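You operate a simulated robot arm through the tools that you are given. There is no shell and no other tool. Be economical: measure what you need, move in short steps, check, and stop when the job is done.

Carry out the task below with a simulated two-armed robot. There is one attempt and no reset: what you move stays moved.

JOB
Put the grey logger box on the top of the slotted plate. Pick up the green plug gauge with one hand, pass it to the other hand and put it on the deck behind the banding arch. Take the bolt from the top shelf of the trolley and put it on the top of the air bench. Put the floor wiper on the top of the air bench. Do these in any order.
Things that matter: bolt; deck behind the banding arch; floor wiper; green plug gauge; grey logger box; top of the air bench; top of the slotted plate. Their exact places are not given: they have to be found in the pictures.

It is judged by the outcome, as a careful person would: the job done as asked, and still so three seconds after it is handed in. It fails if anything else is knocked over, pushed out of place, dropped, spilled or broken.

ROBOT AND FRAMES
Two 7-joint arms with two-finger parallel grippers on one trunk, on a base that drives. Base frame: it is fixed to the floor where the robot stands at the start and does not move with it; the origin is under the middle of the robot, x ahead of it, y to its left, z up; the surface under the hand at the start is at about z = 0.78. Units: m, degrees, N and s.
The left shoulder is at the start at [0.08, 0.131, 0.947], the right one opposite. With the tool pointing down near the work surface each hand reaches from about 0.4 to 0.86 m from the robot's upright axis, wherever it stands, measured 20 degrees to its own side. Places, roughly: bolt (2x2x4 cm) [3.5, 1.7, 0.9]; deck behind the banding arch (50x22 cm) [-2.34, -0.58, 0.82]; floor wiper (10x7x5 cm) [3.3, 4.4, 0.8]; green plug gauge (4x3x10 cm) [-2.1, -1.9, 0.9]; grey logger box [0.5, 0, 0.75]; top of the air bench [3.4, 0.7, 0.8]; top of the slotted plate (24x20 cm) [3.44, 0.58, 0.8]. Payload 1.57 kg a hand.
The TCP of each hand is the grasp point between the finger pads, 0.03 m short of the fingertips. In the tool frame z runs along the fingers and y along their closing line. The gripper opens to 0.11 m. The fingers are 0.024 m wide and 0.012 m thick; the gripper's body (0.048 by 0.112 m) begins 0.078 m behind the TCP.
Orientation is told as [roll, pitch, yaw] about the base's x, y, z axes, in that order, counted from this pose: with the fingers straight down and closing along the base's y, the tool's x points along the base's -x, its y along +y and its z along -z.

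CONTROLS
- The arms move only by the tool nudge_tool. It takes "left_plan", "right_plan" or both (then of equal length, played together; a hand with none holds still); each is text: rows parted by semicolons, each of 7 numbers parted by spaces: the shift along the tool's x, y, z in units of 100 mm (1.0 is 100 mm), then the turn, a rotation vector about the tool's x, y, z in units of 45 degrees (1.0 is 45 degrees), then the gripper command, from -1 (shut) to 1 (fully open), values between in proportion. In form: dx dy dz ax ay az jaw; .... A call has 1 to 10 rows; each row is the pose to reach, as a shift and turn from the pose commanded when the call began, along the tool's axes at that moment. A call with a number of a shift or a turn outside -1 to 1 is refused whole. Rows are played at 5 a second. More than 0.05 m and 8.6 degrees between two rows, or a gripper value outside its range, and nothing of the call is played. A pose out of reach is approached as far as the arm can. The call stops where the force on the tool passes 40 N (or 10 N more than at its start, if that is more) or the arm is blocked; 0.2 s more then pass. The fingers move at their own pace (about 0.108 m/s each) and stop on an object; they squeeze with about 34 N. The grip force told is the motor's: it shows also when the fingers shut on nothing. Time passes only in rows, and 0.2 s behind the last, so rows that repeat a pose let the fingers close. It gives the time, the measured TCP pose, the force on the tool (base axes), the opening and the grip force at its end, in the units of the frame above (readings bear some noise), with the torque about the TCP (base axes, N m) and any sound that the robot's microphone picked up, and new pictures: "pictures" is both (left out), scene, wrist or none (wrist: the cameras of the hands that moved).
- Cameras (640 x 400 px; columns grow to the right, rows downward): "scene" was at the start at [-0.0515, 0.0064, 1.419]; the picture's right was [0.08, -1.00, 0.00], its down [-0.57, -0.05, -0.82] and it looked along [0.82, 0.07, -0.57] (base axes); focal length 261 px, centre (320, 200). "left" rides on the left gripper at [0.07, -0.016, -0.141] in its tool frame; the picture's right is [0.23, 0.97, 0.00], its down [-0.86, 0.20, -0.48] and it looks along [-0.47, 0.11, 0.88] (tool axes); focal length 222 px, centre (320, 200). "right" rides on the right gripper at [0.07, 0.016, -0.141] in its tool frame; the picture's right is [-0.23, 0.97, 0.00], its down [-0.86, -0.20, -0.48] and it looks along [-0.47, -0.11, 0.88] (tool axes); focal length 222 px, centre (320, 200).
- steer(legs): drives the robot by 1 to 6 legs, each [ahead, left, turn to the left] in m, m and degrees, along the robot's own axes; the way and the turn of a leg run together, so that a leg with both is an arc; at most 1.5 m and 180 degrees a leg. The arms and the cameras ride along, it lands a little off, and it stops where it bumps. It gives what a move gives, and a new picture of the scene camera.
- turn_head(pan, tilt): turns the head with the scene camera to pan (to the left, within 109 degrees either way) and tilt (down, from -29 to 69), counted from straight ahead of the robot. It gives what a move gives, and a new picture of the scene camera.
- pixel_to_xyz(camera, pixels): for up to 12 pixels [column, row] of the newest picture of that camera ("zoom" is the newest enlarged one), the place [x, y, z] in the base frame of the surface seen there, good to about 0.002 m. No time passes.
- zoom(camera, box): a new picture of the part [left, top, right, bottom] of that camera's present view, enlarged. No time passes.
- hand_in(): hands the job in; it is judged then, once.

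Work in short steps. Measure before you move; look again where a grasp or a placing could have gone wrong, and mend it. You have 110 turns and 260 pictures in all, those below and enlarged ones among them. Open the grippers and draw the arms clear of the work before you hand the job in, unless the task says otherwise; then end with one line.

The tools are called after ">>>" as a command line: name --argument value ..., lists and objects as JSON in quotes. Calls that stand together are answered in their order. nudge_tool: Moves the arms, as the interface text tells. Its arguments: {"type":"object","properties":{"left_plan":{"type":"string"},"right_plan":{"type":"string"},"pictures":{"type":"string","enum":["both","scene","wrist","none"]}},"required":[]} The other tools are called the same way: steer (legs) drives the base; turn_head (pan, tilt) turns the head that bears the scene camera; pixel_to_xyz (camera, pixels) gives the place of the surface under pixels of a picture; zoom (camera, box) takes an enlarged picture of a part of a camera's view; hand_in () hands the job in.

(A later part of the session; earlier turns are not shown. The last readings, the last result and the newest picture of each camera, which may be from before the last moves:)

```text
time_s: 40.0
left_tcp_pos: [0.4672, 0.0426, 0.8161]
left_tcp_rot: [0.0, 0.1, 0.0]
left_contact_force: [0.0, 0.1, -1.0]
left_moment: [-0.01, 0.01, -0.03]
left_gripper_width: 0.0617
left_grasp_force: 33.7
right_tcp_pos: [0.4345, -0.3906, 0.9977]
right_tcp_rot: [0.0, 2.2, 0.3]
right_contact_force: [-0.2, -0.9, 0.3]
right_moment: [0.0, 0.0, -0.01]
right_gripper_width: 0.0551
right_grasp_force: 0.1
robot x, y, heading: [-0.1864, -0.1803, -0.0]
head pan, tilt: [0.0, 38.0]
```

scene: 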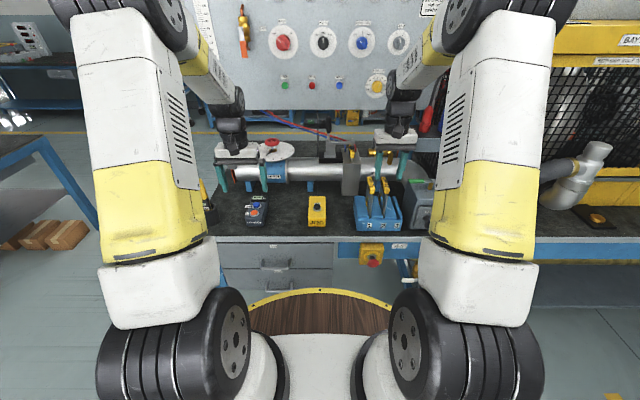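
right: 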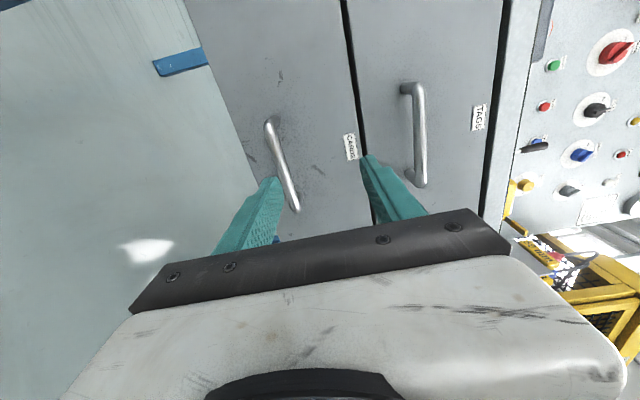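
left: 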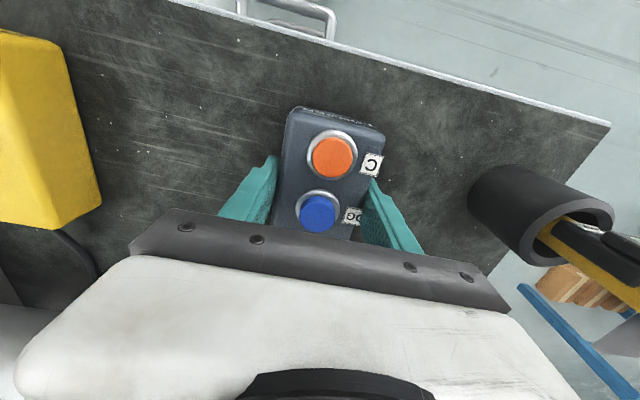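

Gripped at 62 mm width, free force. I lift gently 2 cm to see whether the box comes along or is tethered.

>>> nudge_tool --left_plan "0 0 -0.05 0 0 0 -1; 0 0 -0.1 0 0 0 -1; 0 0 -0.15 0 0 0 -1; 0 0 -0.2 0 0 0 -1" --pictures "both"

```text
time_s: 41.0
left_tcp_pos: [0.4673, 0.043, 0.8351]
left_tcp_rot: [0.0, 0.0, 0.0]
left_contact_force: [1.0, -0.2, -2.0]
left_moment: [-0.01, 0.06, 0.0]
left_gripper_width: 0.0617
left_grasp_force: 34.3
right_tcp_pos: [0.4342, -0.3906, 0.9971]
right_tcp_rot: [0.0, 2.3, 0.3]
right_contact_force: [0.1, 0.9, -0.7]
right_moment: [-0.01, 0.05, -0.02]
right_gripper_width: 0.0551
right_grasp_force: 0.1
robot x, y, heading: [-0.1842, -0.1817, -0.0]
head pan, tilt: [0.0, 38.0]
```

scene: 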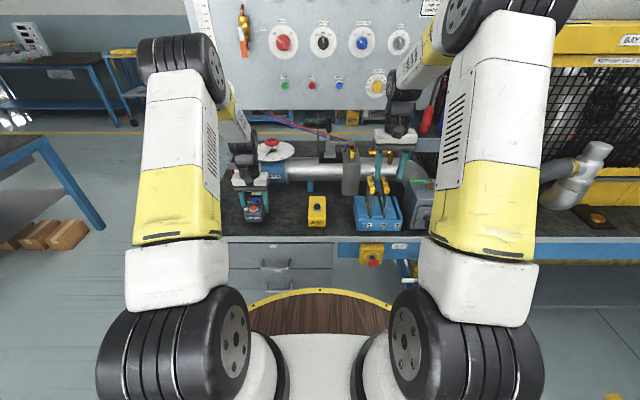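
left: 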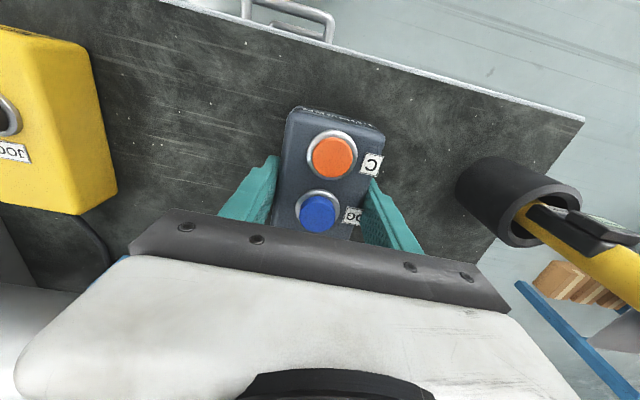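

It lifts freely (~2 N). I raise it further, back out, and then head around the bench's left end to the air plant.

>>> nudge_tool --left_plan "0 0 -0.25 0 0 0 -1; 0 0 -0.5 0 0 0 -1; 0 0 -0.75 0 0 0 -1; 0 0 -1 0 0 0 -1" --pictures "wrist"

>>> steer --legs '[[-0.35, 0, 0]]'

>>> turn_head --pan 35 --tilt 28

```text
time_s: 42.0
left_tcp_pos: [0.4682, 0.0448, 0.9349]
left_tcp_rot: [0.0, 0.1, -0.1]
left_contact_force: [0.5, 0.6, -2.5]
left_moment: [0.01, 0.05, -0.01]
left_gripper_width: 0.0616
left_grasp_force: 34.0
right_tcp_pos: [0.4338, -0.3893, 0.9977]
right_tcp_rot: [0.0, 2.3, 0.3]
right_contact_force: [1.0, -0.8, -0.5]
right_moment: [-0.02, 0.01, 0.01]
right_gripper_width: 0.055
right_grasp_force: 0.0
robot x, y, heading: [-0.1843, -0.1831, 0.2]
head pan, tilt: [0.0, 38.0]
```

left: 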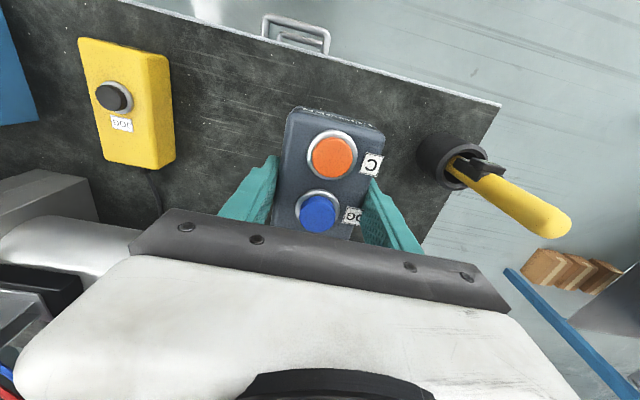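

```text
time_s: 44.3
left_tcp_pos: [0.1153, 0.0482, 0.9351]
left_tcp_rot: [0.0, 0.0, 0.6]
left_contact_force: [0.1, -0.3, -2.2]
left_moment: [-0.01, 0.05, -0.01]
left_gripper_width: 0.0618
left_grasp_force: 34.2
right_tcp_pos: [0.0848, -0.3876, 0.9971]
right_tcp_rot: [-0.1, 2.1, 0.8]
right_contact_force: [0.1, 0.6, -0.2]
right_moment: [0.01, 0.0, 0.01]
right_gripper_width: 0.0551
right_grasp_force: 0.0
robot x, y, heading: [-0.5404, -0.1854, 0.7]
head pan, tilt: [0.0, 38.0]
```

scene: 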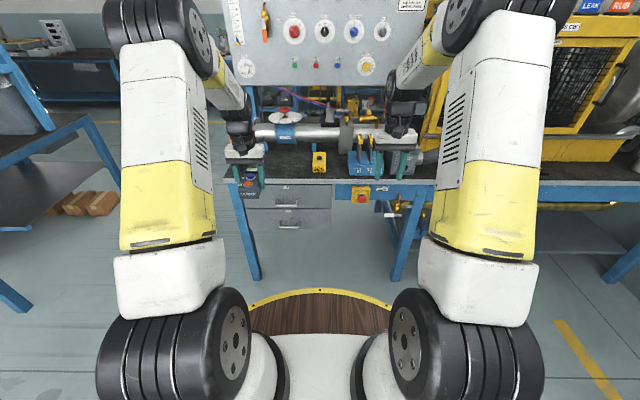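

```text
time_s: 45.3
left_tcp_pos: [0.116, 0.0486, 0.9352]
left_tcp_rot: [0.1, 0.0, 0.6]
left_contact_force: [0.1, 0.3, -2.4]
left_moment: [-0.03, 0.04, 0.0]
left_gripper_width: 0.0617
left_grasp_force: 34.4
right_tcp_pos: [0.0839, -0.3866, 0.9968]
right_tcp_rot: [0.0, 2.1, 0.8]
right_contact_force: [0.5, 0.9, -0.7]
right_moment: [-0.05, 0.02, 0.01]
right_gripper_width: 0.0549
right_grasp_force: 0.0
robot x, y, heading: [-0.5398, -0.1846, 0.8]
head pan, tilt: [35.0, 28.0]
```

scene: 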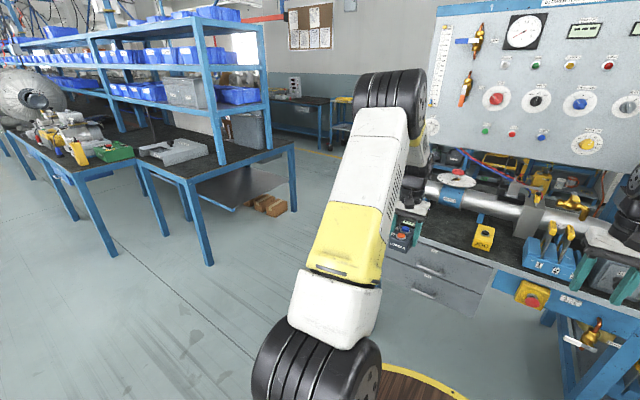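

I measure the aisle between the left table and the bench.

>>> pixel_to_xyz --camera "scene" --pixels '[[293, 207], [207, 262], [287, 212], [293, 147], [209, 182], [388, 240], [326, 150], [350, 120], [300, 180]]'

```text
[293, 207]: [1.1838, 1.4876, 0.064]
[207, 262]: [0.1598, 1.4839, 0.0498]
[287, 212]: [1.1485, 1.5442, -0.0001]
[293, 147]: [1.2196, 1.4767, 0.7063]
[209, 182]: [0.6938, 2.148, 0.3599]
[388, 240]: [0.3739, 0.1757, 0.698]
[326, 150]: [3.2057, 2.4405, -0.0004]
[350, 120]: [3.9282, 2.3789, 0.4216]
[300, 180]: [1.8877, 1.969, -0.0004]
```

Aisle is y 0.25–1.47; I strafe to y≈0.85 and go ahead, then look.

>>> steer --legs '[[0, 1.03, -0.8], [1.2, 0, 0]]'

>>> turn_head --pan 0 --tilt 15

```text
time_s: 56.3
left_tcp_pos: [1.2929, 1.1335, 0.9361]
left_tcp_rot: [0.0, -0.1, 1.9]
left_contact_force: [1.1, -0.1, -2.4]
left_moment: [0.01, 0.04, -0.04]
left_gripper_width: 0.0618
left_grasp_force: 34.0
right_tcp_pos: [1.273, 0.6975, 0.9971]
right_tcp_rot: [0.0, 2.2, 2.2]
right_contact_force: [-0.3, -0.8, 0.1]
right_moment: [0.02, 0.01, 0.02]
right_gripper_width: 0.055
right_grasp_force: 0.0
robot x, y, heading: [0.6453, 0.8834, 1.7]
head pan, tilt: [35.0, 28.0]
```

scene: 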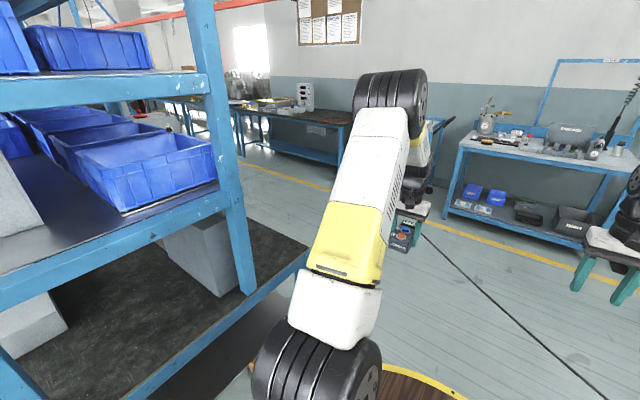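

```text
time_s: 57.3
left_tcp_pos: [1.2936, 1.133, 0.9347]
left_tcp_rot: [0.0, 0.0, 1.9]
left_contact_force: [-0.7, 0.3, -2.3]
left_moment: [-0.02, 0.01, 0.02]
left_gripper_width: 0.0616
left_grasp_force: 33.7
right_tcp_pos: [1.2711, 0.6967, 0.9971]
right_tcp_rot: [0.0, 2.2, 2.2]
right_contact_force: [-1.1, -1.8, 0.3]
right_moment: [-0.02, -0.03, 0.03]
right_gripper_width: 0.0548
right_grasp_force: 0.0
robot x, y, heading: [0.6454, 0.8841, 2.0]
head pan, tilt: [0.0, 15.0]
```

scene: 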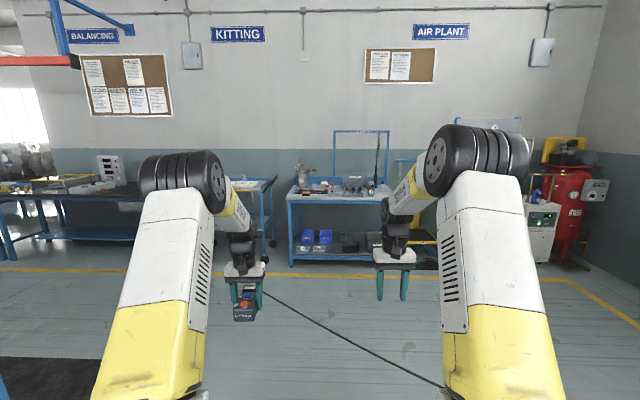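

Kitting/air bench ahead with a bench at (340,195), trolley at (255,190). I drive ahead ~1.1 m and look closer.

>>> pixel_to_xyz --camera "scene" --pixels '[[290, 200], [375, 198], [340, 320], [270, 190], [272, 225], [300, 310]]'

>>> steer --legs '[[1.2, 0, -1.8]]'

>>> turn_head --pan 0 --tilt 25

```text
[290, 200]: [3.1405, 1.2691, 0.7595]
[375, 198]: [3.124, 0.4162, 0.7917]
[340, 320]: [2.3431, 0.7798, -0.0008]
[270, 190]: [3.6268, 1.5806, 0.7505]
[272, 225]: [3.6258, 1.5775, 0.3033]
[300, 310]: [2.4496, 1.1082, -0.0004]
```

```text
time_s: 63.3
left_tcp_pos: [2.4728, 1.1567, 0.9369]
left_tcp_rot: [0.0, 0.1, 1.1]
left_contact_force: [0.2, -0.3, -2.7]
left_moment: [0.01, 0.07, -0.01]
left_gripper_width: 0.0615
left_grasp_force: 34.2
right_tcp_pos: [2.4465, 0.722, 0.9968]
right_tcp_rot: [0.1, 2.2, 1.6]
right_contact_force: [0.3, 0.2, 0.2]
right_moment: [0.01, 0.02, -0.01]
right_gripper_width: 0.0551
right_grasp_force: 0.1
robot x, y, heading: [1.8208, 0.9179, 1.2]
head pan, tilt: [0.0, 15.0]
```

scene: 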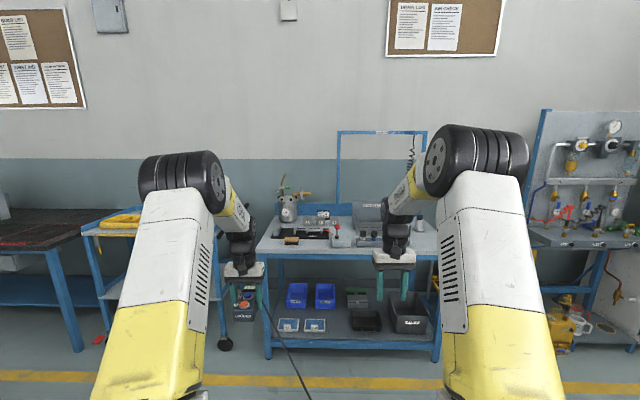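

```text
time_s: 64.0
left_tcp_pos: [2.4721, 1.1575, 0.9359]
left_tcp_rot: [0.0, 0.1, 1.2]
left_contact_force: [-0.1, -0.4, -2.3]
left_moment: [-0.01, 0.07, 0.0]
left_gripper_width: 0.0617
left_grasp_force: 34.1
right_tcp_pos: [2.4461, 0.7228, 0.9963]
right_tcp_rot: [-0.2, 2.2, 1.5]
right_contact_force: [0.5, -0.2, 0.9]
right_moment: [0.02, -0.02, -0.03]
right_gripper_width: 0.0549
right_grasp_force: 0.1
robot x, y, heading: [1.8189, 0.9172, 1.3]
head pan, tilt: [0.0, 25.0]
```

scene: 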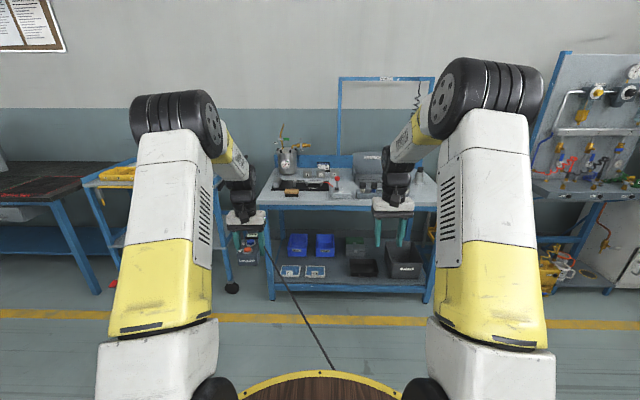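

>>> zoom --camera "scene" --box '[250, 130, 450, 255]'

>>> zoom --camera "scene" --box '[60, 130, 240, 243]'

```text
3.20 times, centred on (350, 192) of scene
```

zoom: 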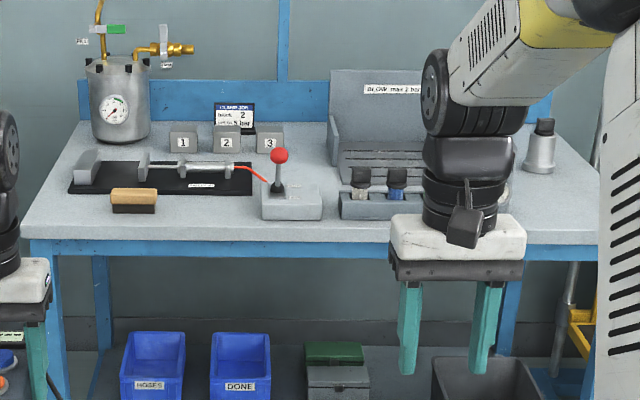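

```text
3.54 times, centred on (150, 186) of scene
```

zoom: 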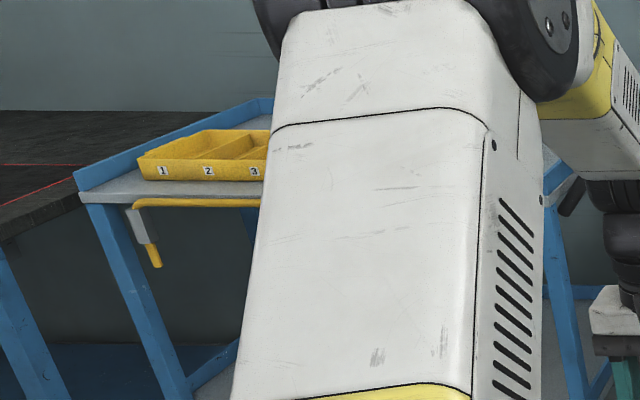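

The slotted plate is at the right of the bench (under the blow sign). I shift right toward y≈0.35 and closer to see it, raising the left hand first.

>>> nudge_tool --left_plan "0 0 -0.33 0 0 0 -1; 0 0 -0.66 0 0 0 -1; 0 0 -1 0 0 0 -1" --pictures "none"

>>> steer --legs '[[0.4, -0.55, -1.3]]'

>>> turn_head --pan 8 --tilt 30

```text
time_s: 64.8
left_tcp_pos: [2.4737, 1.1595, 1.0364]
left_tcp_rot: [0.1, 0.1, 1.2]
left_contact_force: [1.3, 0.8, -2.6]
left_moment: [0.04, 0.03, -0.01]
left_gripper_width: 0.0618
left_grasp_force: 33.7
right_tcp_pos: [2.4474, 0.7231, 0.9987]
right_tcp_rot: [-0.1, 2.2, 1.5]
right_contact_force: [0.0, 0.0, -1.0]
right_moment: [-0.02, 0.01, -0.01]
right_gripper_width: 0.0553
right_grasp_force: 0.1
robot x, y, heading: [1.8228, 0.9157, 1.2]
head pan, tilt: [0.0, 25.0]
```

```text
time_s: 68.5
left_tcp_pos: [2.8876, 0.6019, 1.0372]
left_tcp_rot: [-0.1, 0.1, -0.3]
left_contact_force: [-0.3, 0.3, -2.3]
left_moment: [-0.01, 0.04, -0.03]
left_gripper_width: 0.0616
left_grasp_force: 33.8
right_tcp_pos: [2.8468, 0.1664, 0.9977]
right_tcp_rot: [-0.1, 2.3, -0.1]
right_contact_force: [-0.9, 0.6, -0.1]
right_moment: [0.0, -0.02, 0.04]
right_gripper_width: 0.0551
right_grasp_force: 0.0
robot x, y, heading: [2.2288, 0.3814, -0.5]
head pan, tilt: [0.0, 25.0]
```

scene: 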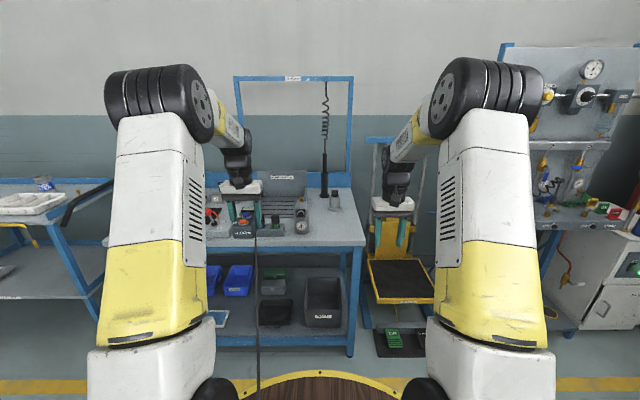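

```text
time_s: 69.2
left_tcp_pos: [2.8864, 0.6035, 1.0362]
left_tcp_rot: [0.0, 0.1, -0.4]
left_contact_force: [-0.4, -0.5, -2.4]
left_moment: [0.0, 0.07, 0.0]
left_gripper_width: 0.0616
left_grasp_force: 33.2
right_tcp_pos: [2.8472, 0.167, 0.9971]
right_tcp_rot: [-0.1, 2.2, -0.2]
right_contact_force: [0.1, -0.4, 0.5]
right_moment: [-0.01, 0.01, -0.02]
right_gripper_width: 0.0545
right_grasp_force: 0.0
robot x, y, heading: [2.2247, 0.3777, -0.3]
head pan, tilt: [8.0, 30.0]
```

scene: 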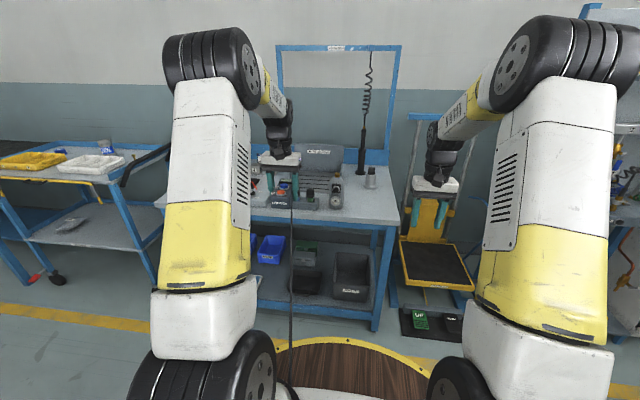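

I notice the logger's cord trails behind but exerts no pull. I zoom on the bench's slotted plate.

>>> zoom --camera "scene" --box '[235, 130, 415, 243]'

>>> zoom --camera "left" --box '[0, 0, 640, 400]'

```text
3.54 times, centred on (325, 186) of scene
```

zoom: 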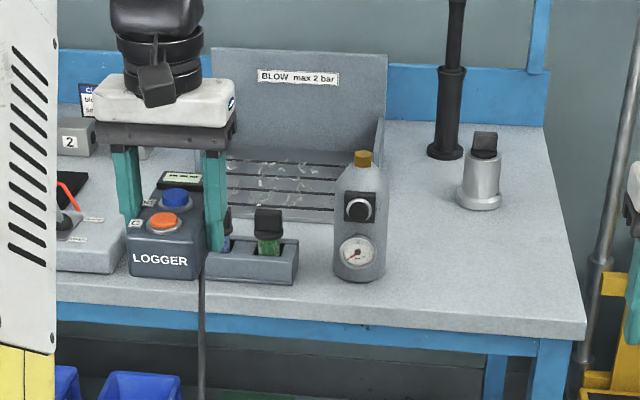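

```text
1.00 times, centred on (320, 200) of left (not enlarged: the box is as wide or as high as the picture)
```

zoom: 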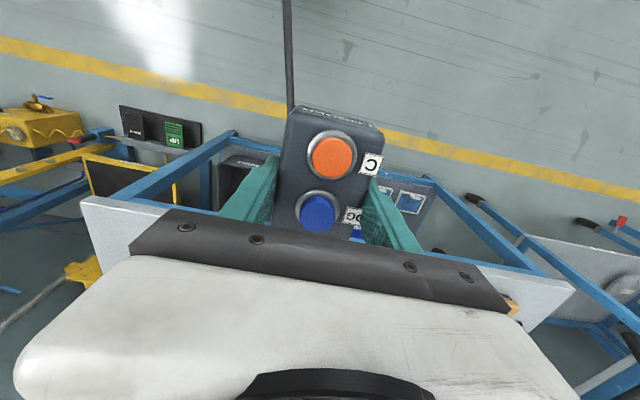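

>>> pixel_to_xyz --camera "scene" --pixels '[[316, 184], [316, 190], [326, 189], [317, 175], [331, 182], [343, 168], [337, 174], [336, 205], [311, 191], [306, 206], [320, 145], [302, 176]]'

```text
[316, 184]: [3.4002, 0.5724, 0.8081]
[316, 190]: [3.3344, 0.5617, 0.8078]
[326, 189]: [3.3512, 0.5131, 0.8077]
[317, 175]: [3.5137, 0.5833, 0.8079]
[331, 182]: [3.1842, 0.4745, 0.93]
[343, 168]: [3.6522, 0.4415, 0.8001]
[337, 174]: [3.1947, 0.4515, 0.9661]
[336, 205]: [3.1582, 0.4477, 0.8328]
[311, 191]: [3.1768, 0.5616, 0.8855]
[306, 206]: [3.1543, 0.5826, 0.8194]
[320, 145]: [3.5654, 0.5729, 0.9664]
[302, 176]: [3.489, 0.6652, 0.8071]
```

Plate: x≈3.33–3.53, y≈0.46–0.70, z=0.808. I pull the right hand back and up, then drive 0.5 m ahead.

>>> nudge_tool --right_plan "0.33 0 -0.33 0 0 0 0; 0.66 0 -0.66 0 0 0 0; 1 0 -1 0 0 0 0" --pictures "none"

>>> steer --legs '[[0.49, -0.02, 0]]'

>>> zoom --camera "left" --box '[0, 0, 640, 400]'

```text
time_s: 70.0
left_tcp_pos: [2.8863, 0.6002, 1.0357]
left_tcp_rot: [0.0, 0.1, -0.4]
left_contact_force: [0.1, -0.5, -3.3]
left_moment: [0.03, 0.09, 0.01]
left_gripper_width: 0.0616
left_grasp_force: 34.1
right_tcp_pos: [2.7512, 0.1678, 1.102]
right_tcp_rot: [0.0, 2.3, -0.1]
right_contact_force: [1.1, -1.1, 0.1]
right_moment: [0.03, 0.02, -0.02]
right_gripper_width: 0.0552
right_grasp_force: 0.1
robot x, y, heading: [2.2268, 0.3821, -0.4]
head pan, tilt: [8.0, 30.0]
```

```text
time_s: 72.9
left_tcp_pos: [3.3734, 0.5822, 1.0358]
left_tcp_rot: [0.0, 0.1, 0.0]
left_contact_force: [0.7, 0.8, -1.9]
left_moment: [-0.01, -0.02, 0.02]
left_gripper_width: 0.0617
left_grasp_force: 33.5
right_tcp_pos: [3.2409, 0.1473, 1.1016]
right_tcp_rot: [-0.1, 2.2, 0.1]
right_contact_force: [-0.3, -0.5, -0.2]
right_moment: [0.01, 0.03, 0.0]
right_gripper_width: 0.055
right_grasp_force: 0.0
robot x, y, heading: [2.7144, 0.3563, -0.1]
head pan, tilt: [8.0, 30.0]
```

scene: 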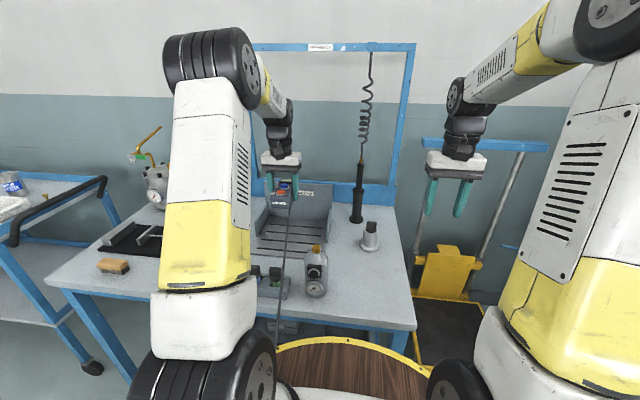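

```text
1.00 times, centred on (320, 200) of left (not enlarged: the box is as wide or as high as the picture)
```

zoom: 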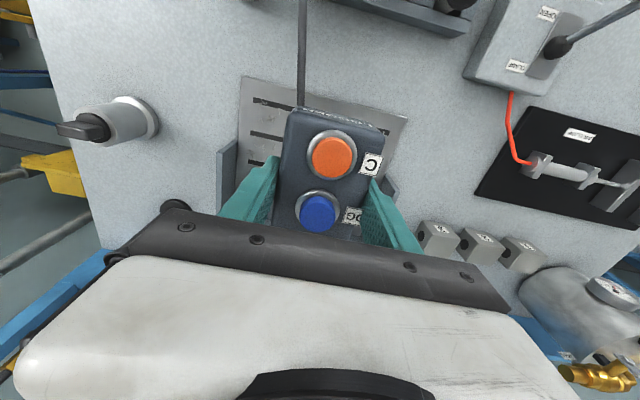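

>>> pixel_to_xyz --camera "zoom" --pixels '[[245, 85], [400, 120], [228, 170], [392, 195], [230, 200], [270, 100], [380, 125], [395, 150]]'

>>> zoom --camera "scene" --box '[220, 150, 400, 320]'

```text
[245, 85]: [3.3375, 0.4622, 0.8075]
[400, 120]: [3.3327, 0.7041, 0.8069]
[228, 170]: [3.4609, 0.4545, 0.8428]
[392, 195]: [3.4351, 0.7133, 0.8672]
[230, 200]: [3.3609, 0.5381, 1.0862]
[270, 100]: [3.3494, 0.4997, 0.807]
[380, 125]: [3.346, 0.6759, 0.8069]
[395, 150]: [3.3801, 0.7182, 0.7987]
```

```text
2.35 times, centred on (310, 235) of scene
```

zoom: 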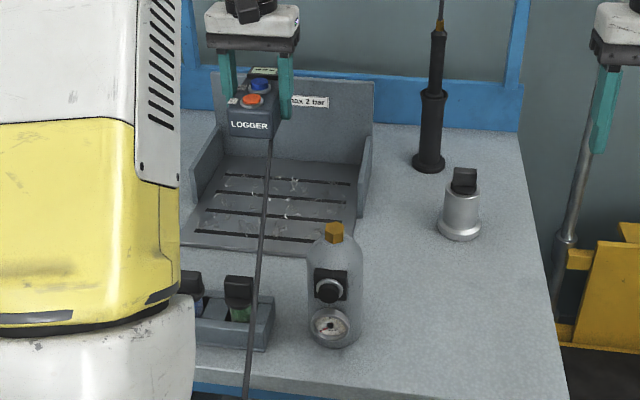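

I shift 5 cm ahead and descend: 0.1, then 0.088 to put the box bottom at ~0.809.

>>> nudge_tool --left_plan "-0.25 0 0.25 0 0 0 -1; -0.5 0 0.5 0 0 0 -1; -0.5 0 0.75 0 0 0 -1; -0.5 0 1 0 0 0 -1" --pictures "none"

>>> nudge_tool --left_plan "0 0 0.25 0 0 0 -1; 0 0 0.5 0 0 0 -1; 0 0 0.7 0 0 0 -1; 0 0 0.8 0 0 0 -1; 0 0 0.86 0 0 0 -1; 0 0 0.88 0 0 0 -1" --pictures "both"

```text
time_s: 73.9
left_tcp_pos: [3.4231, 0.5839, 0.9346]
left_tcp_rot: [0.0, 0.1, -0.1]
left_contact_force: [-0.3, 0.0, -1.9]
left_moment: [0.02, 0.03, -0.05]
left_gripper_width: 0.0618
left_grasp_force: 33.9
right_tcp_pos: [3.24, 0.1477, 1.1016]
right_tcp_rot: [0.1, 2.2, 0.1]
right_contact_force: [0.8, 0.0, -0.3]
right_moment: [0.05, -0.04, 0.02]
right_gripper_width: 0.055
right_grasp_force: 0.0
robot x, y, heading: [2.7182, 0.3556, -0.1]
head pan, tilt: [8.0, 30.0]
```

```text
time_s: 75.3
left_tcp_pos: [3.4231, 0.5832, 0.8475]
left_tcp_rot: [0.0, 0.0, -0.1]
left_contact_force: [-0.1, -0.5, -3.5]
left_moment: [-0.02, 0.04, 0.01]
left_gripper_width: 0.0616
left_grasp_force: 34.1
right_tcp_pos: [3.2398, 0.1479, 1.1008]
right_tcp_rot: [-0.2, 2.2, 0.2]
right_contact_force: [0.5, 0.7, -0.3]
right_moment: [0.02, 0.01, 0.02]
right_gripper_width: 0.055
right_grasp_force: 0.1
robot x, y, heading: [2.7142, 0.3539, -0.2]
head pan, tilt: [8.0, 30.0]
```

scene: 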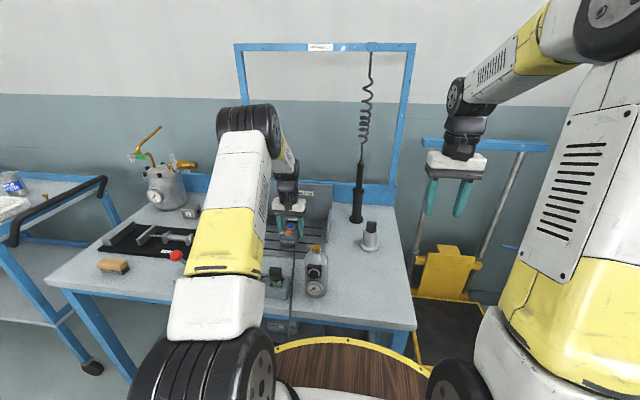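
left: 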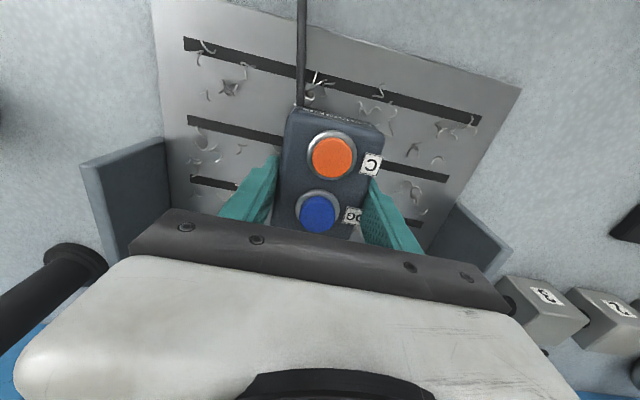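

Just about touching. I lower 3 mm, open and rise 0.1 m.

>>> nudge_tool --left_plan "0 0 0.03 0 0 0 -1; 0 0 0.03 0 0 0 0.6; 0 0 0.03 0 0 0 0.6; 0 0 0.03 0 0 0 0.6; 0 0 -0.2 0 0 0 0.6; 0 0 -0.6 0 0 0 0.6; 0 0 -1 0 0 0 0.6" --pictures "wrist"

>>> nudge_tool --left_plan "0 0 -0.5 0 0 0 0.6; 0 0 -1 0 0 0 0.6" --pictures "none"

>>> turn_head --pan 50 --tilt 32

```text
time_s: 76.9
left_tcp_pos: [3.4231, 0.5825, 0.9463]
left_tcp_rot: [-0.1, -0.1, 0.0]
left_contact_force: [0.9, 0.8, -0.8]
left_moment: [0.02, 0.06, -0.01]
left_gripper_width: 0.088
left_grasp_force: 0.1
right_tcp_pos: [3.2404, 0.1476, 1.1014]
right_tcp_rot: [-0.1, 2.1, 0.2]
right_contact_force: [0.1, -0.9, -0.3]
right_moment: [0.01, 0.03, -0.01]
right_gripper_width: 0.0546
right_grasp_force: 0.0
robot x, y, heading: [2.7185, 0.3568, -0.3]
head pan, tilt: [8.0, 30.0]
```

left: 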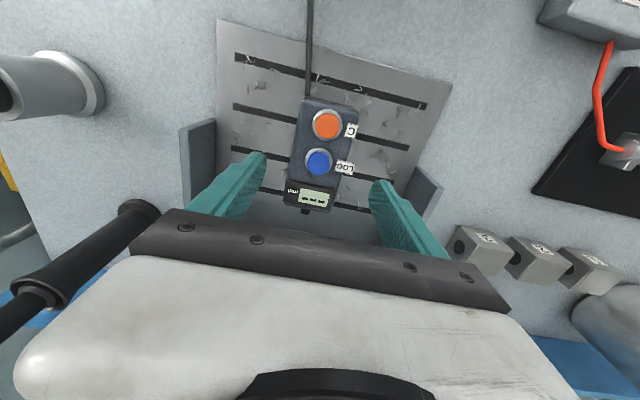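

```text
time_s: 77.5
left_tcp_pos: [3.4249, 0.5816, 1.0476]
left_tcp_rot: [0.0, 0.2, -0.1]
left_contact_force: [0.0, -0.1, -0.1]
left_moment: [0.0, 0.0, -0.04]
left_gripper_width: 0.088
left_grasp_force: 0.1
right_tcp_pos: [3.2403, 0.1478, 1.1013]
right_tcp_rot: [-0.1, 2.2, 0.1]
right_contact_force: [1.0, 0.8, 0.7]
right_moment: [-0.04, 0.02, 0.02]
right_gripper_width: 0.0552
right_grasp_force: 0.1
robot x, y, heading: [2.7166, 0.3533, 0.2]
head pan, tilt: [8.0, 30.0]
```

```text
time_s: 78.6
left_tcp_pos: [3.4254, 0.5814, 1.0472]
left_tcp_rot: [0.0, 0.0, -0.2]
left_contact_force: [-0.7, -0.2, -1.0]
left_moment: [0.01, 0.06, 0.0]
left_gripper_width: 0.088
left_grasp_force: 0.1
right_tcp_pos: [3.239, 0.1461, 1.1018]
right_tcp_rot: [0.0, 2.2, 0.2]
right_contact_force: [0.1, 1.2, 1.0]
right_moment: [0.02, 0.02, -0.03]
right_gripper_width: 0.055
right_grasp_force: 0.0
robot x, y, heading: [2.7168, 0.3548, 0.0]
head pan, tilt: [50.0, 32.0]
```

scene: 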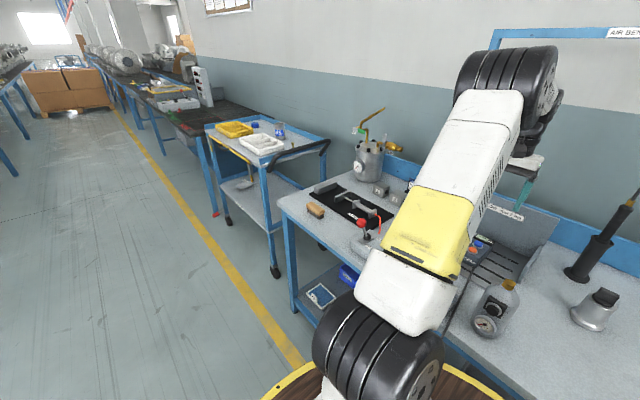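

The logger sits on the plate. The trolley is at (260,140); I zoom to find the bolt.

>>> zoom --camera "scene" --box '[195, 105, 335, 193]'

>>> zoom --camera "scene" --box '[110, 60, 250, 148]'

```text
4.55 times, centred on (265, 149) of scene
```

zoom: 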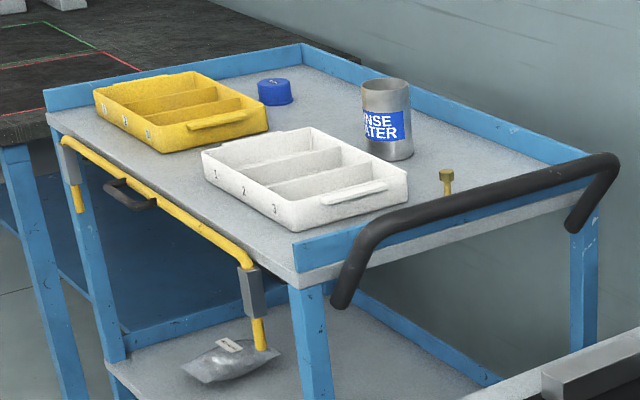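

```text
4.55 times, centred on (180, 104) of scene
```

zoom: 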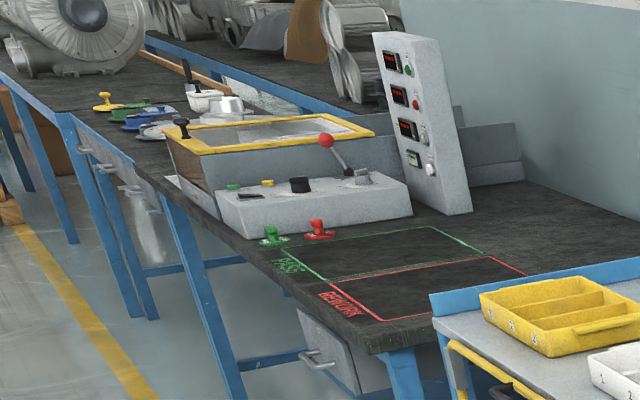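

>>> pixel_to_xyz --camera "scene" --pixels '[[293, 143], [293, 146], [284, 150], [262, 168], [205, 128], [326, 143], [272, 178], [283, 122], [260, 145]]'

>>> steer --legs '[[-0.35, 0, 0], [0, 1.15, 0]]'

>>> turn_head --pan 0 --tilt 35

```text
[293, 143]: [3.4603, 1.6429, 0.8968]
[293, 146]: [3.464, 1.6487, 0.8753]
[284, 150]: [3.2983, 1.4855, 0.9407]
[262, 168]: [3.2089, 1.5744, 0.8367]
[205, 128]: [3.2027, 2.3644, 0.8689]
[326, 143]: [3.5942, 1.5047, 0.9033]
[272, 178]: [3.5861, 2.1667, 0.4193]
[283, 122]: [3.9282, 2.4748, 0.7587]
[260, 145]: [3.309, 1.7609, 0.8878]
```

```text
time_s: 86.3
left_tcp_pos: [3.065, 1.7317, 1.048]
left_tcp_rot: [0.1, 0.1, 0.4]
left_contact_force: [-0.1, 0.0, 0.4]
left_moment: [-0.02, 0.01, -0.02]
left_gripper_width: 0.088
left_grasp_force: 0.1
right_tcp_pos: [2.8818, 1.2953, 1.1016]
right_tcp_rot: [0.0, 2.1, 0.7]
right_contact_force: [-0.3, -0.1, 0.2]
right_moment: [0.0, 0.0, -0.03]
right_gripper_width: 0.0548
right_grasp_force: 0.0
robot x, y, heading: [2.3575, 1.4936, 0.6]
head pan, tilt: [50.0, 32.0]
```

scene: 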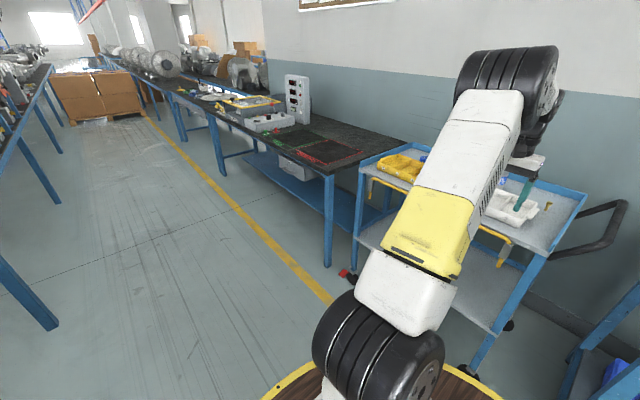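

```text
time_s: 87.5
left_tcp_pos: [3.0648, 1.7305, 1.0483]
left_tcp_rot: [0.0, 0.1, 0.4]
left_contact_force: [1.2, -1.4, 0.0]
left_moment: [0.01, 0.02, 0.01]
left_gripper_width: 0.0879
left_grasp_force: 0.1
right_tcp_pos: [2.8831, 1.2949, 1.1018]
right_tcp_rot: [-0.1, 2.2, 0.6]
right_contact_force: [-0.8, 0.1, -0.7]
right_moment: [-0.02, -0.02, 0.01]
right_gripper_width: 0.0551
right_grasp_force: 0.0
robot x, y, heading: [2.3565, 1.4995, 0.7]
head pan, tilt: [0.0, 35.0]
```

scene: 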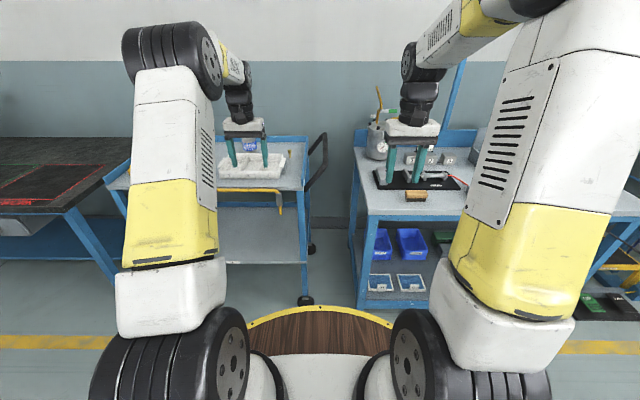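

>>> zoom --camera "scene" --box '[200, 120, 340, 208]'

>>> zoom --camera "left" --box '[0, 0, 640, 400]'

```text
4.55 times, centred on (270, 164) of scene
```

zoom: 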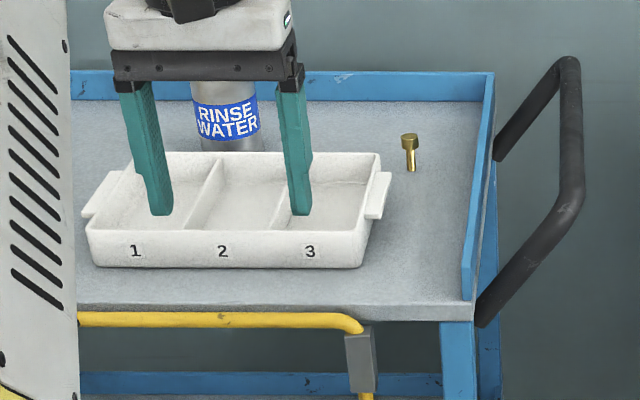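

```text
1.00 times, centred on (320, 200) of left (not enlarged: the box is as wide or as high as the picture)
```

zoom: 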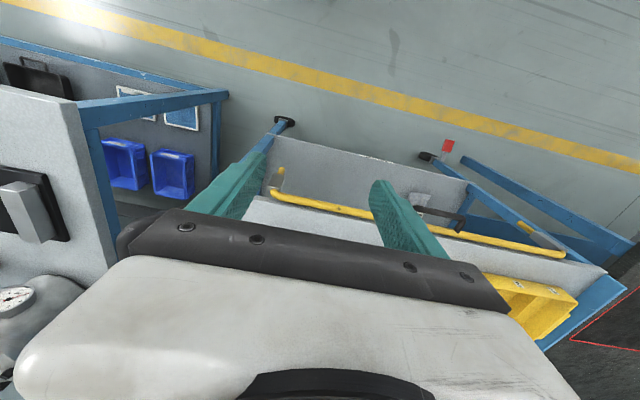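

>>> pixel_to_xyz --camera "scene" --pixels '[[289.5, 150], [289.7, 153], [290, 156.5], [285, 160], [280, 168], [304, 160], [269, 183], [325, 140], [283, 160]]'

```text
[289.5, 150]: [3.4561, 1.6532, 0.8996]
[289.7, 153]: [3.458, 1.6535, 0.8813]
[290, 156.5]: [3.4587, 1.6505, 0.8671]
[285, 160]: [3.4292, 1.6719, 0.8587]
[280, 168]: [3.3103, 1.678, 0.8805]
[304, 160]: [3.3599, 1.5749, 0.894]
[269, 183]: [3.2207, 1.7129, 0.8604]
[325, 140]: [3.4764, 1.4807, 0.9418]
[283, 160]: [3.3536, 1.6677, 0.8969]
```

Bolt stands at (3.461, 1.652), top 0.90, base 0.859. I drive so the left hand is above it.

>>> steer --legs '[[0.39, -0.085, -0.6]]'

>>> zoom --camera "left" --box '[0, 0, 640, 400]'

```text
time_s: 90.0
left_tcp_pos: [3.4522, 1.6448, 1.0478]
left_tcp_rot: [0.0, 0.1, 0.2]
left_contact_force: [0.5, 0.0, -0.2]
left_moment: [0.01, 0.04, -0.01]
left_gripper_width: 0.088
left_grasp_force: 0.0
right_tcp_pos: [3.2673, 1.2106, 1.1021]
right_tcp_rot: [-0.1, 2.1, 0.6]
right_contact_force: [-0.2, -0.4, 0.8]
right_moment: [0.0, -0.01, 0.0]
right_gripper_width: 0.055
right_grasp_force: 0.1
robot x, y, heading: [2.7401, 1.4129, 0.2]
head pan, tilt: [0.0, 35.0]
```

scene: 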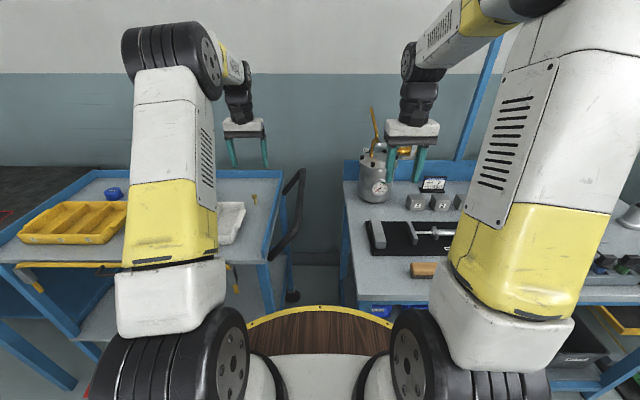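

```text
1.00 times, centred on (320, 200) of left (not enlarged: the box is as wide or as high as the picture)
```

zoom: 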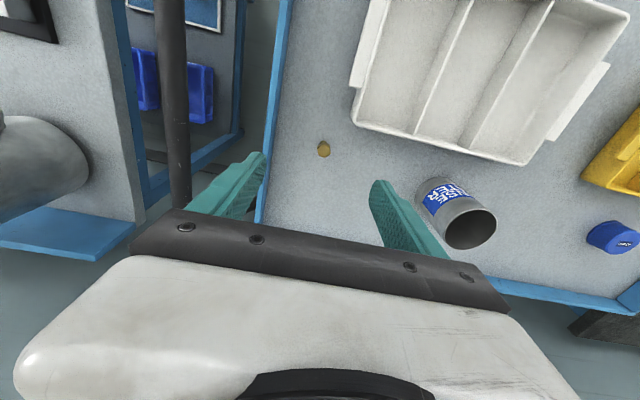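

>>> pixel_to_xyz --camera "zoom" --pixels '[[323, 150], [318, 148], [329, 150], [323, 145], [268, 190], [425, 195]]'

```text
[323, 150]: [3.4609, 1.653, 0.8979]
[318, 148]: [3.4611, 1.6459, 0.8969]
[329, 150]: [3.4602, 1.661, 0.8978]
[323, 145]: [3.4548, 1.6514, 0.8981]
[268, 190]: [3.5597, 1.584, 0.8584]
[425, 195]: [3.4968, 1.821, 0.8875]
```

Bolt head centre (3.461, 1.653). Descend to z≈0.895 and close.

>>> nudge_tool --left_plan "-0.09 0.08 0.3 0 0 0 0; -0.09 0.08 0.6 0 0 0 0; -0.09 0.08 0.8 0 0 0 0; -0.09 0.08 1 0 0 0 0" --pictures "wrist"

>>> nudge_tool --left_plan "0 0 0.27 0 0 0 0; 0 0 0.53 0 0 0 0; 0 0 0.53 0 0 0 -1; 0 0 0.53 0 0 0 -1; 0 0 0.53 0 0 0 -1" --pictures "wrist"

```text
time_s: 91.0
left_tcp_pos: [3.4605, 1.6531, 0.9484]
left_tcp_rot: [0.0, 0.0, 0.1]
left_contact_force: [0.7, 0.7, -0.4]
left_moment: [-0.02, -0.02, 0.0]
left_gripper_width: 0.0546
left_grasp_force: 0.0
right_tcp_pos: [3.2679, 1.21, 1.1018]
right_tcp_rot: [-0.2, 2.2, 0.4]
right_contact_force: [0.5, -0.2, -0.7]
right_moment: [-0.01, 0.02, -0.01]
right_gripper_width: 0.0545
right_grasp_force: 0.1
robot x, y, heading: [2.7433, 1.4164, 0.2]
head pan, tilt: [0.0, 35.0]
```

left: 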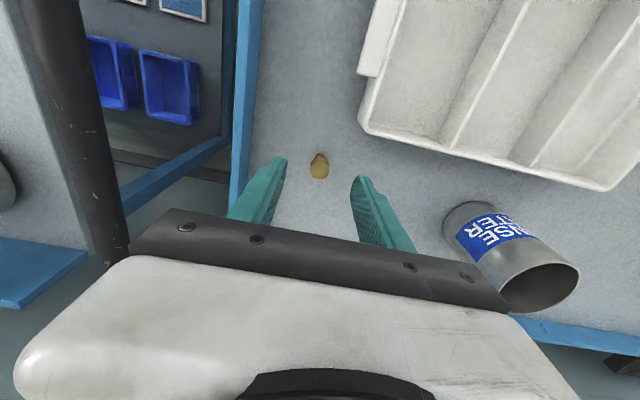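

```text
time_s: 92.2
left_tcp_pos: [3.4589, 1.6534, 0.8946]
left_tcp_rot: [0.0, 0.0, 0.2]
left_contact_force: [0.6, -0.5, 2.2]
left_moment: [-0.01, -0.02, 0.0]
left_gripper_width: 0.0178
left_grasp_force: 32.4
right_tcp_pos: [3.2678, 1.2097, 1.1025]
right_tcp_rot: [-0.1, 2.2, 0.3]
right_contact_force: [0.3, -0.3, -0.3]
right_moment: [-0.01, 0.0, 0.0]
right_gripper_width: 0.055
right_grasp_force: 0.2
robot x, y, heading: [2.7392, 1.4181, 0.3]
head pan, tilt: [0.0, 35.0]
```

left: 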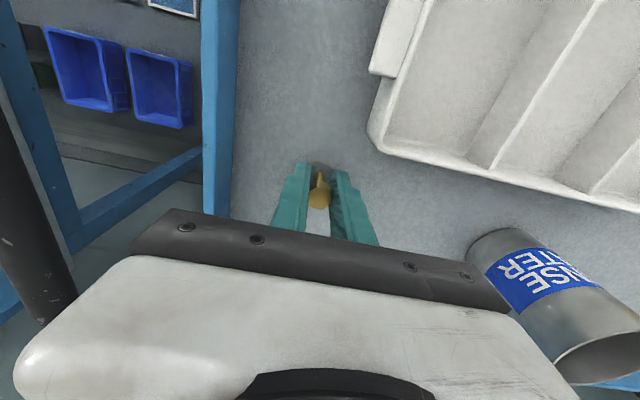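

Bolt gripped (17.8 mm). I lift 0.15 m, back off, and look at the bench surface.

>>> nudge_tool --left_plan "0 0 -0.2 0 0 0 -1; 0 0 -0.5 0 0 0 -1; 0 0 -1 0 0 0 -1" --pictures "wrist"

>>> nudge_tool --left_plan "0 0 -0.4 0 0 0 -1; 0 0 -0.6 0 0 0 -1" --pictures "none"

>>> steer --legs '[[-0.4, 0, 0], [0, -0.5, 0]]'

>>> zoom --camera "scene" --box '[200, 120, 420, 258]'

```text
time_s: 93.0
left_tcp_pos: [3.4609, 1.6561, 0.9943]
left_tcp_rot: [-0.1, 0.1, 0.2]
left_contact_force: [0.4, 0.6, -1.2]
left_moment: [-0.03, 0.03, 0.02]
left_gripper_width: 0.0177
left_grasp_force: 32.5
right_tcp_pos: [3.2675, 1.21, 1.1013]
right_tcp_rot: [-0.1, 2.2, 0.4]
right_contact_force: [0.6, 0.7, -0.1]
right_moment: [-0.01, 0.0, 0.0]
right_gripper_width: 0.055
right_grasp_force: 0.0
robot x, y, heading: [2.7425, 1.4141, 0.1]
head pan, tilt: [0.0, 35.0]
```

left: 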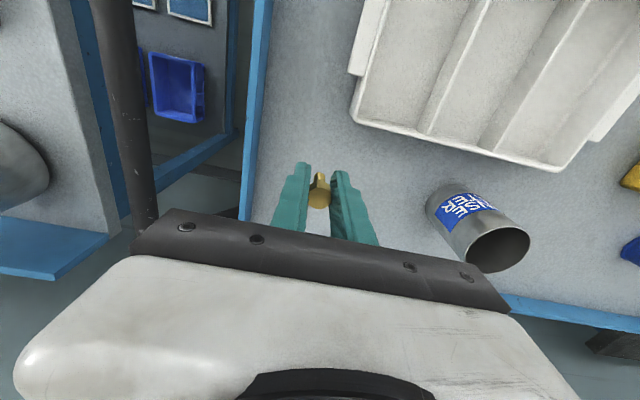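

```text
time_s: 93.6
left_tcp_pos: [3.4611, 1.6547, 1.0549]
left_tcp_rot: [-0.1, 0.1, 0.3]
left_contact_force: [-0.4, -0.7, -0.9]
left_moment: [-0.02, 0.01, -0.01]
left_gripper_width: 0.0178
left_grasp_force: 33.0
right_tcp_pos: [3.2673, 1.2094, 1.1015]
right_tcp_rot: [0.0, 2.2, 0.5]
right_contact_force: [0.7, 0.4, 0.7]
right_moment: [-0.01, 0.02, 0.01]
right_gripper_width: 0.0552
right_grasp_force: 0.0
robot x, y, heading: [2.7442, 1.4181, 0.2]
head pan, tilt: [0.0, 35.0]
```

```text
time_s: 98.7
left_tcp_pos: [3.0525, 1.1482, 1.0545]
left_tcp_rot: [0.0, 0.0, -0.1]
left_contact_force: [-0.5, -0.4, 0.1]
left_moment: [0.01, 0.0, -0.01]
left_gripper_width: 0.0175
left_grasp_force: 32.6
right_tcp_pos: [2.8566, 0.7037, 1.1021]
right_tcp_rot: [-0.2, 2.2, 0.1]
right_contact_force: [-0.1, 0.5, 0.3]
right_moment: [-0.03, -0.02, 0.0]
right_gripper_width: 0.055
right_grasp_force: 0.0
robot x, y, heading: [2.3332, 0.9153, -0.1]
head pan, tilt: [0.0, 35.0]
```

scene: 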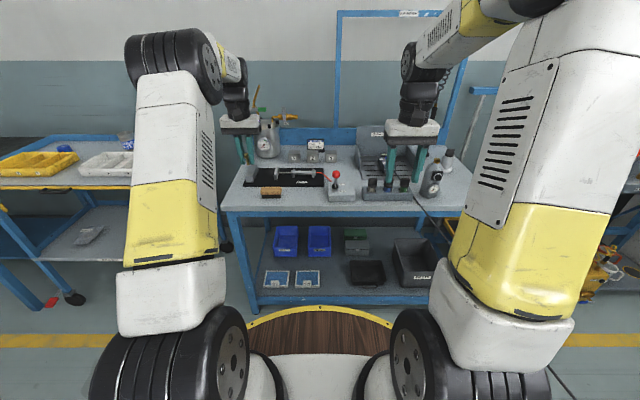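

```text
2.90 times, centred on (310, 189) of scene
```

zoom: 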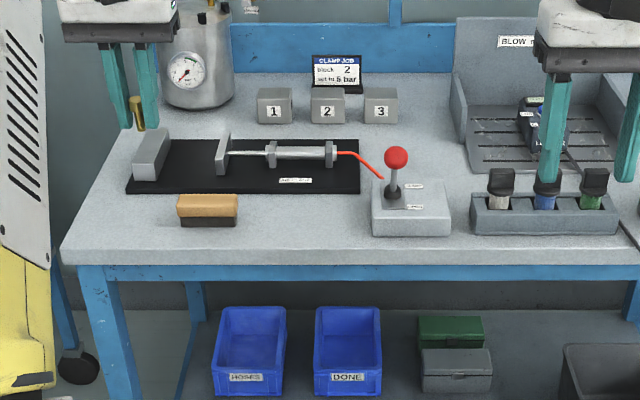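

The bench front between brush (271,190) and lever block (340,195) is free; I measure there.

>>> pixel_to_xyz --camera "scene" --pixels '[[303, 197], [281, 195], [329, 198], [303, 187], [303, 206], [337, 172], [262, 195]]'

```text
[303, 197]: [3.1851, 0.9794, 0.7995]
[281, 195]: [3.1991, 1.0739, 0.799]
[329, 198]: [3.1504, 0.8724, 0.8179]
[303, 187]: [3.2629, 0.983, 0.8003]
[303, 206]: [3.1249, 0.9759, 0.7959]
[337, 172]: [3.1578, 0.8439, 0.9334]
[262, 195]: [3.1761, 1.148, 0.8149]
```

>>> steer --legs '[[0.14, -0.173, 0]]'

```text
time_s: 100.4
left_tcp_pos: [3.1914, 0.9747, 1.0532]
left_tcp_rot: [0.1, 0.1, -0.1]
left_contact_force: [-0.4, -0.3, -0.1]
left_moment: [0.02, -0.02, -0.01]
left_gripper_width: 0.0176
left_grasp_force: 32.5
right_tcp_pos: [2.996, 0.5316, 1.1021]
right_tcp_rot: [0.0, 2.2, 0.0]
right_contact_force: [1.0, 0.0, 0.0]
right_moment: [-0.01, 0.02, -0.02]
right_gripper_width: 0.055
right_grasp_force: 0.0
robot x, y, heading: [2.4719, 0.7425, -0.2]
head pan, tilt: [0.0, 35.0]
```

scene: 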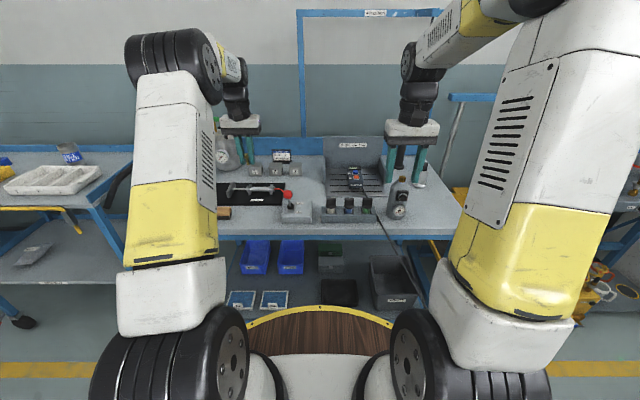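

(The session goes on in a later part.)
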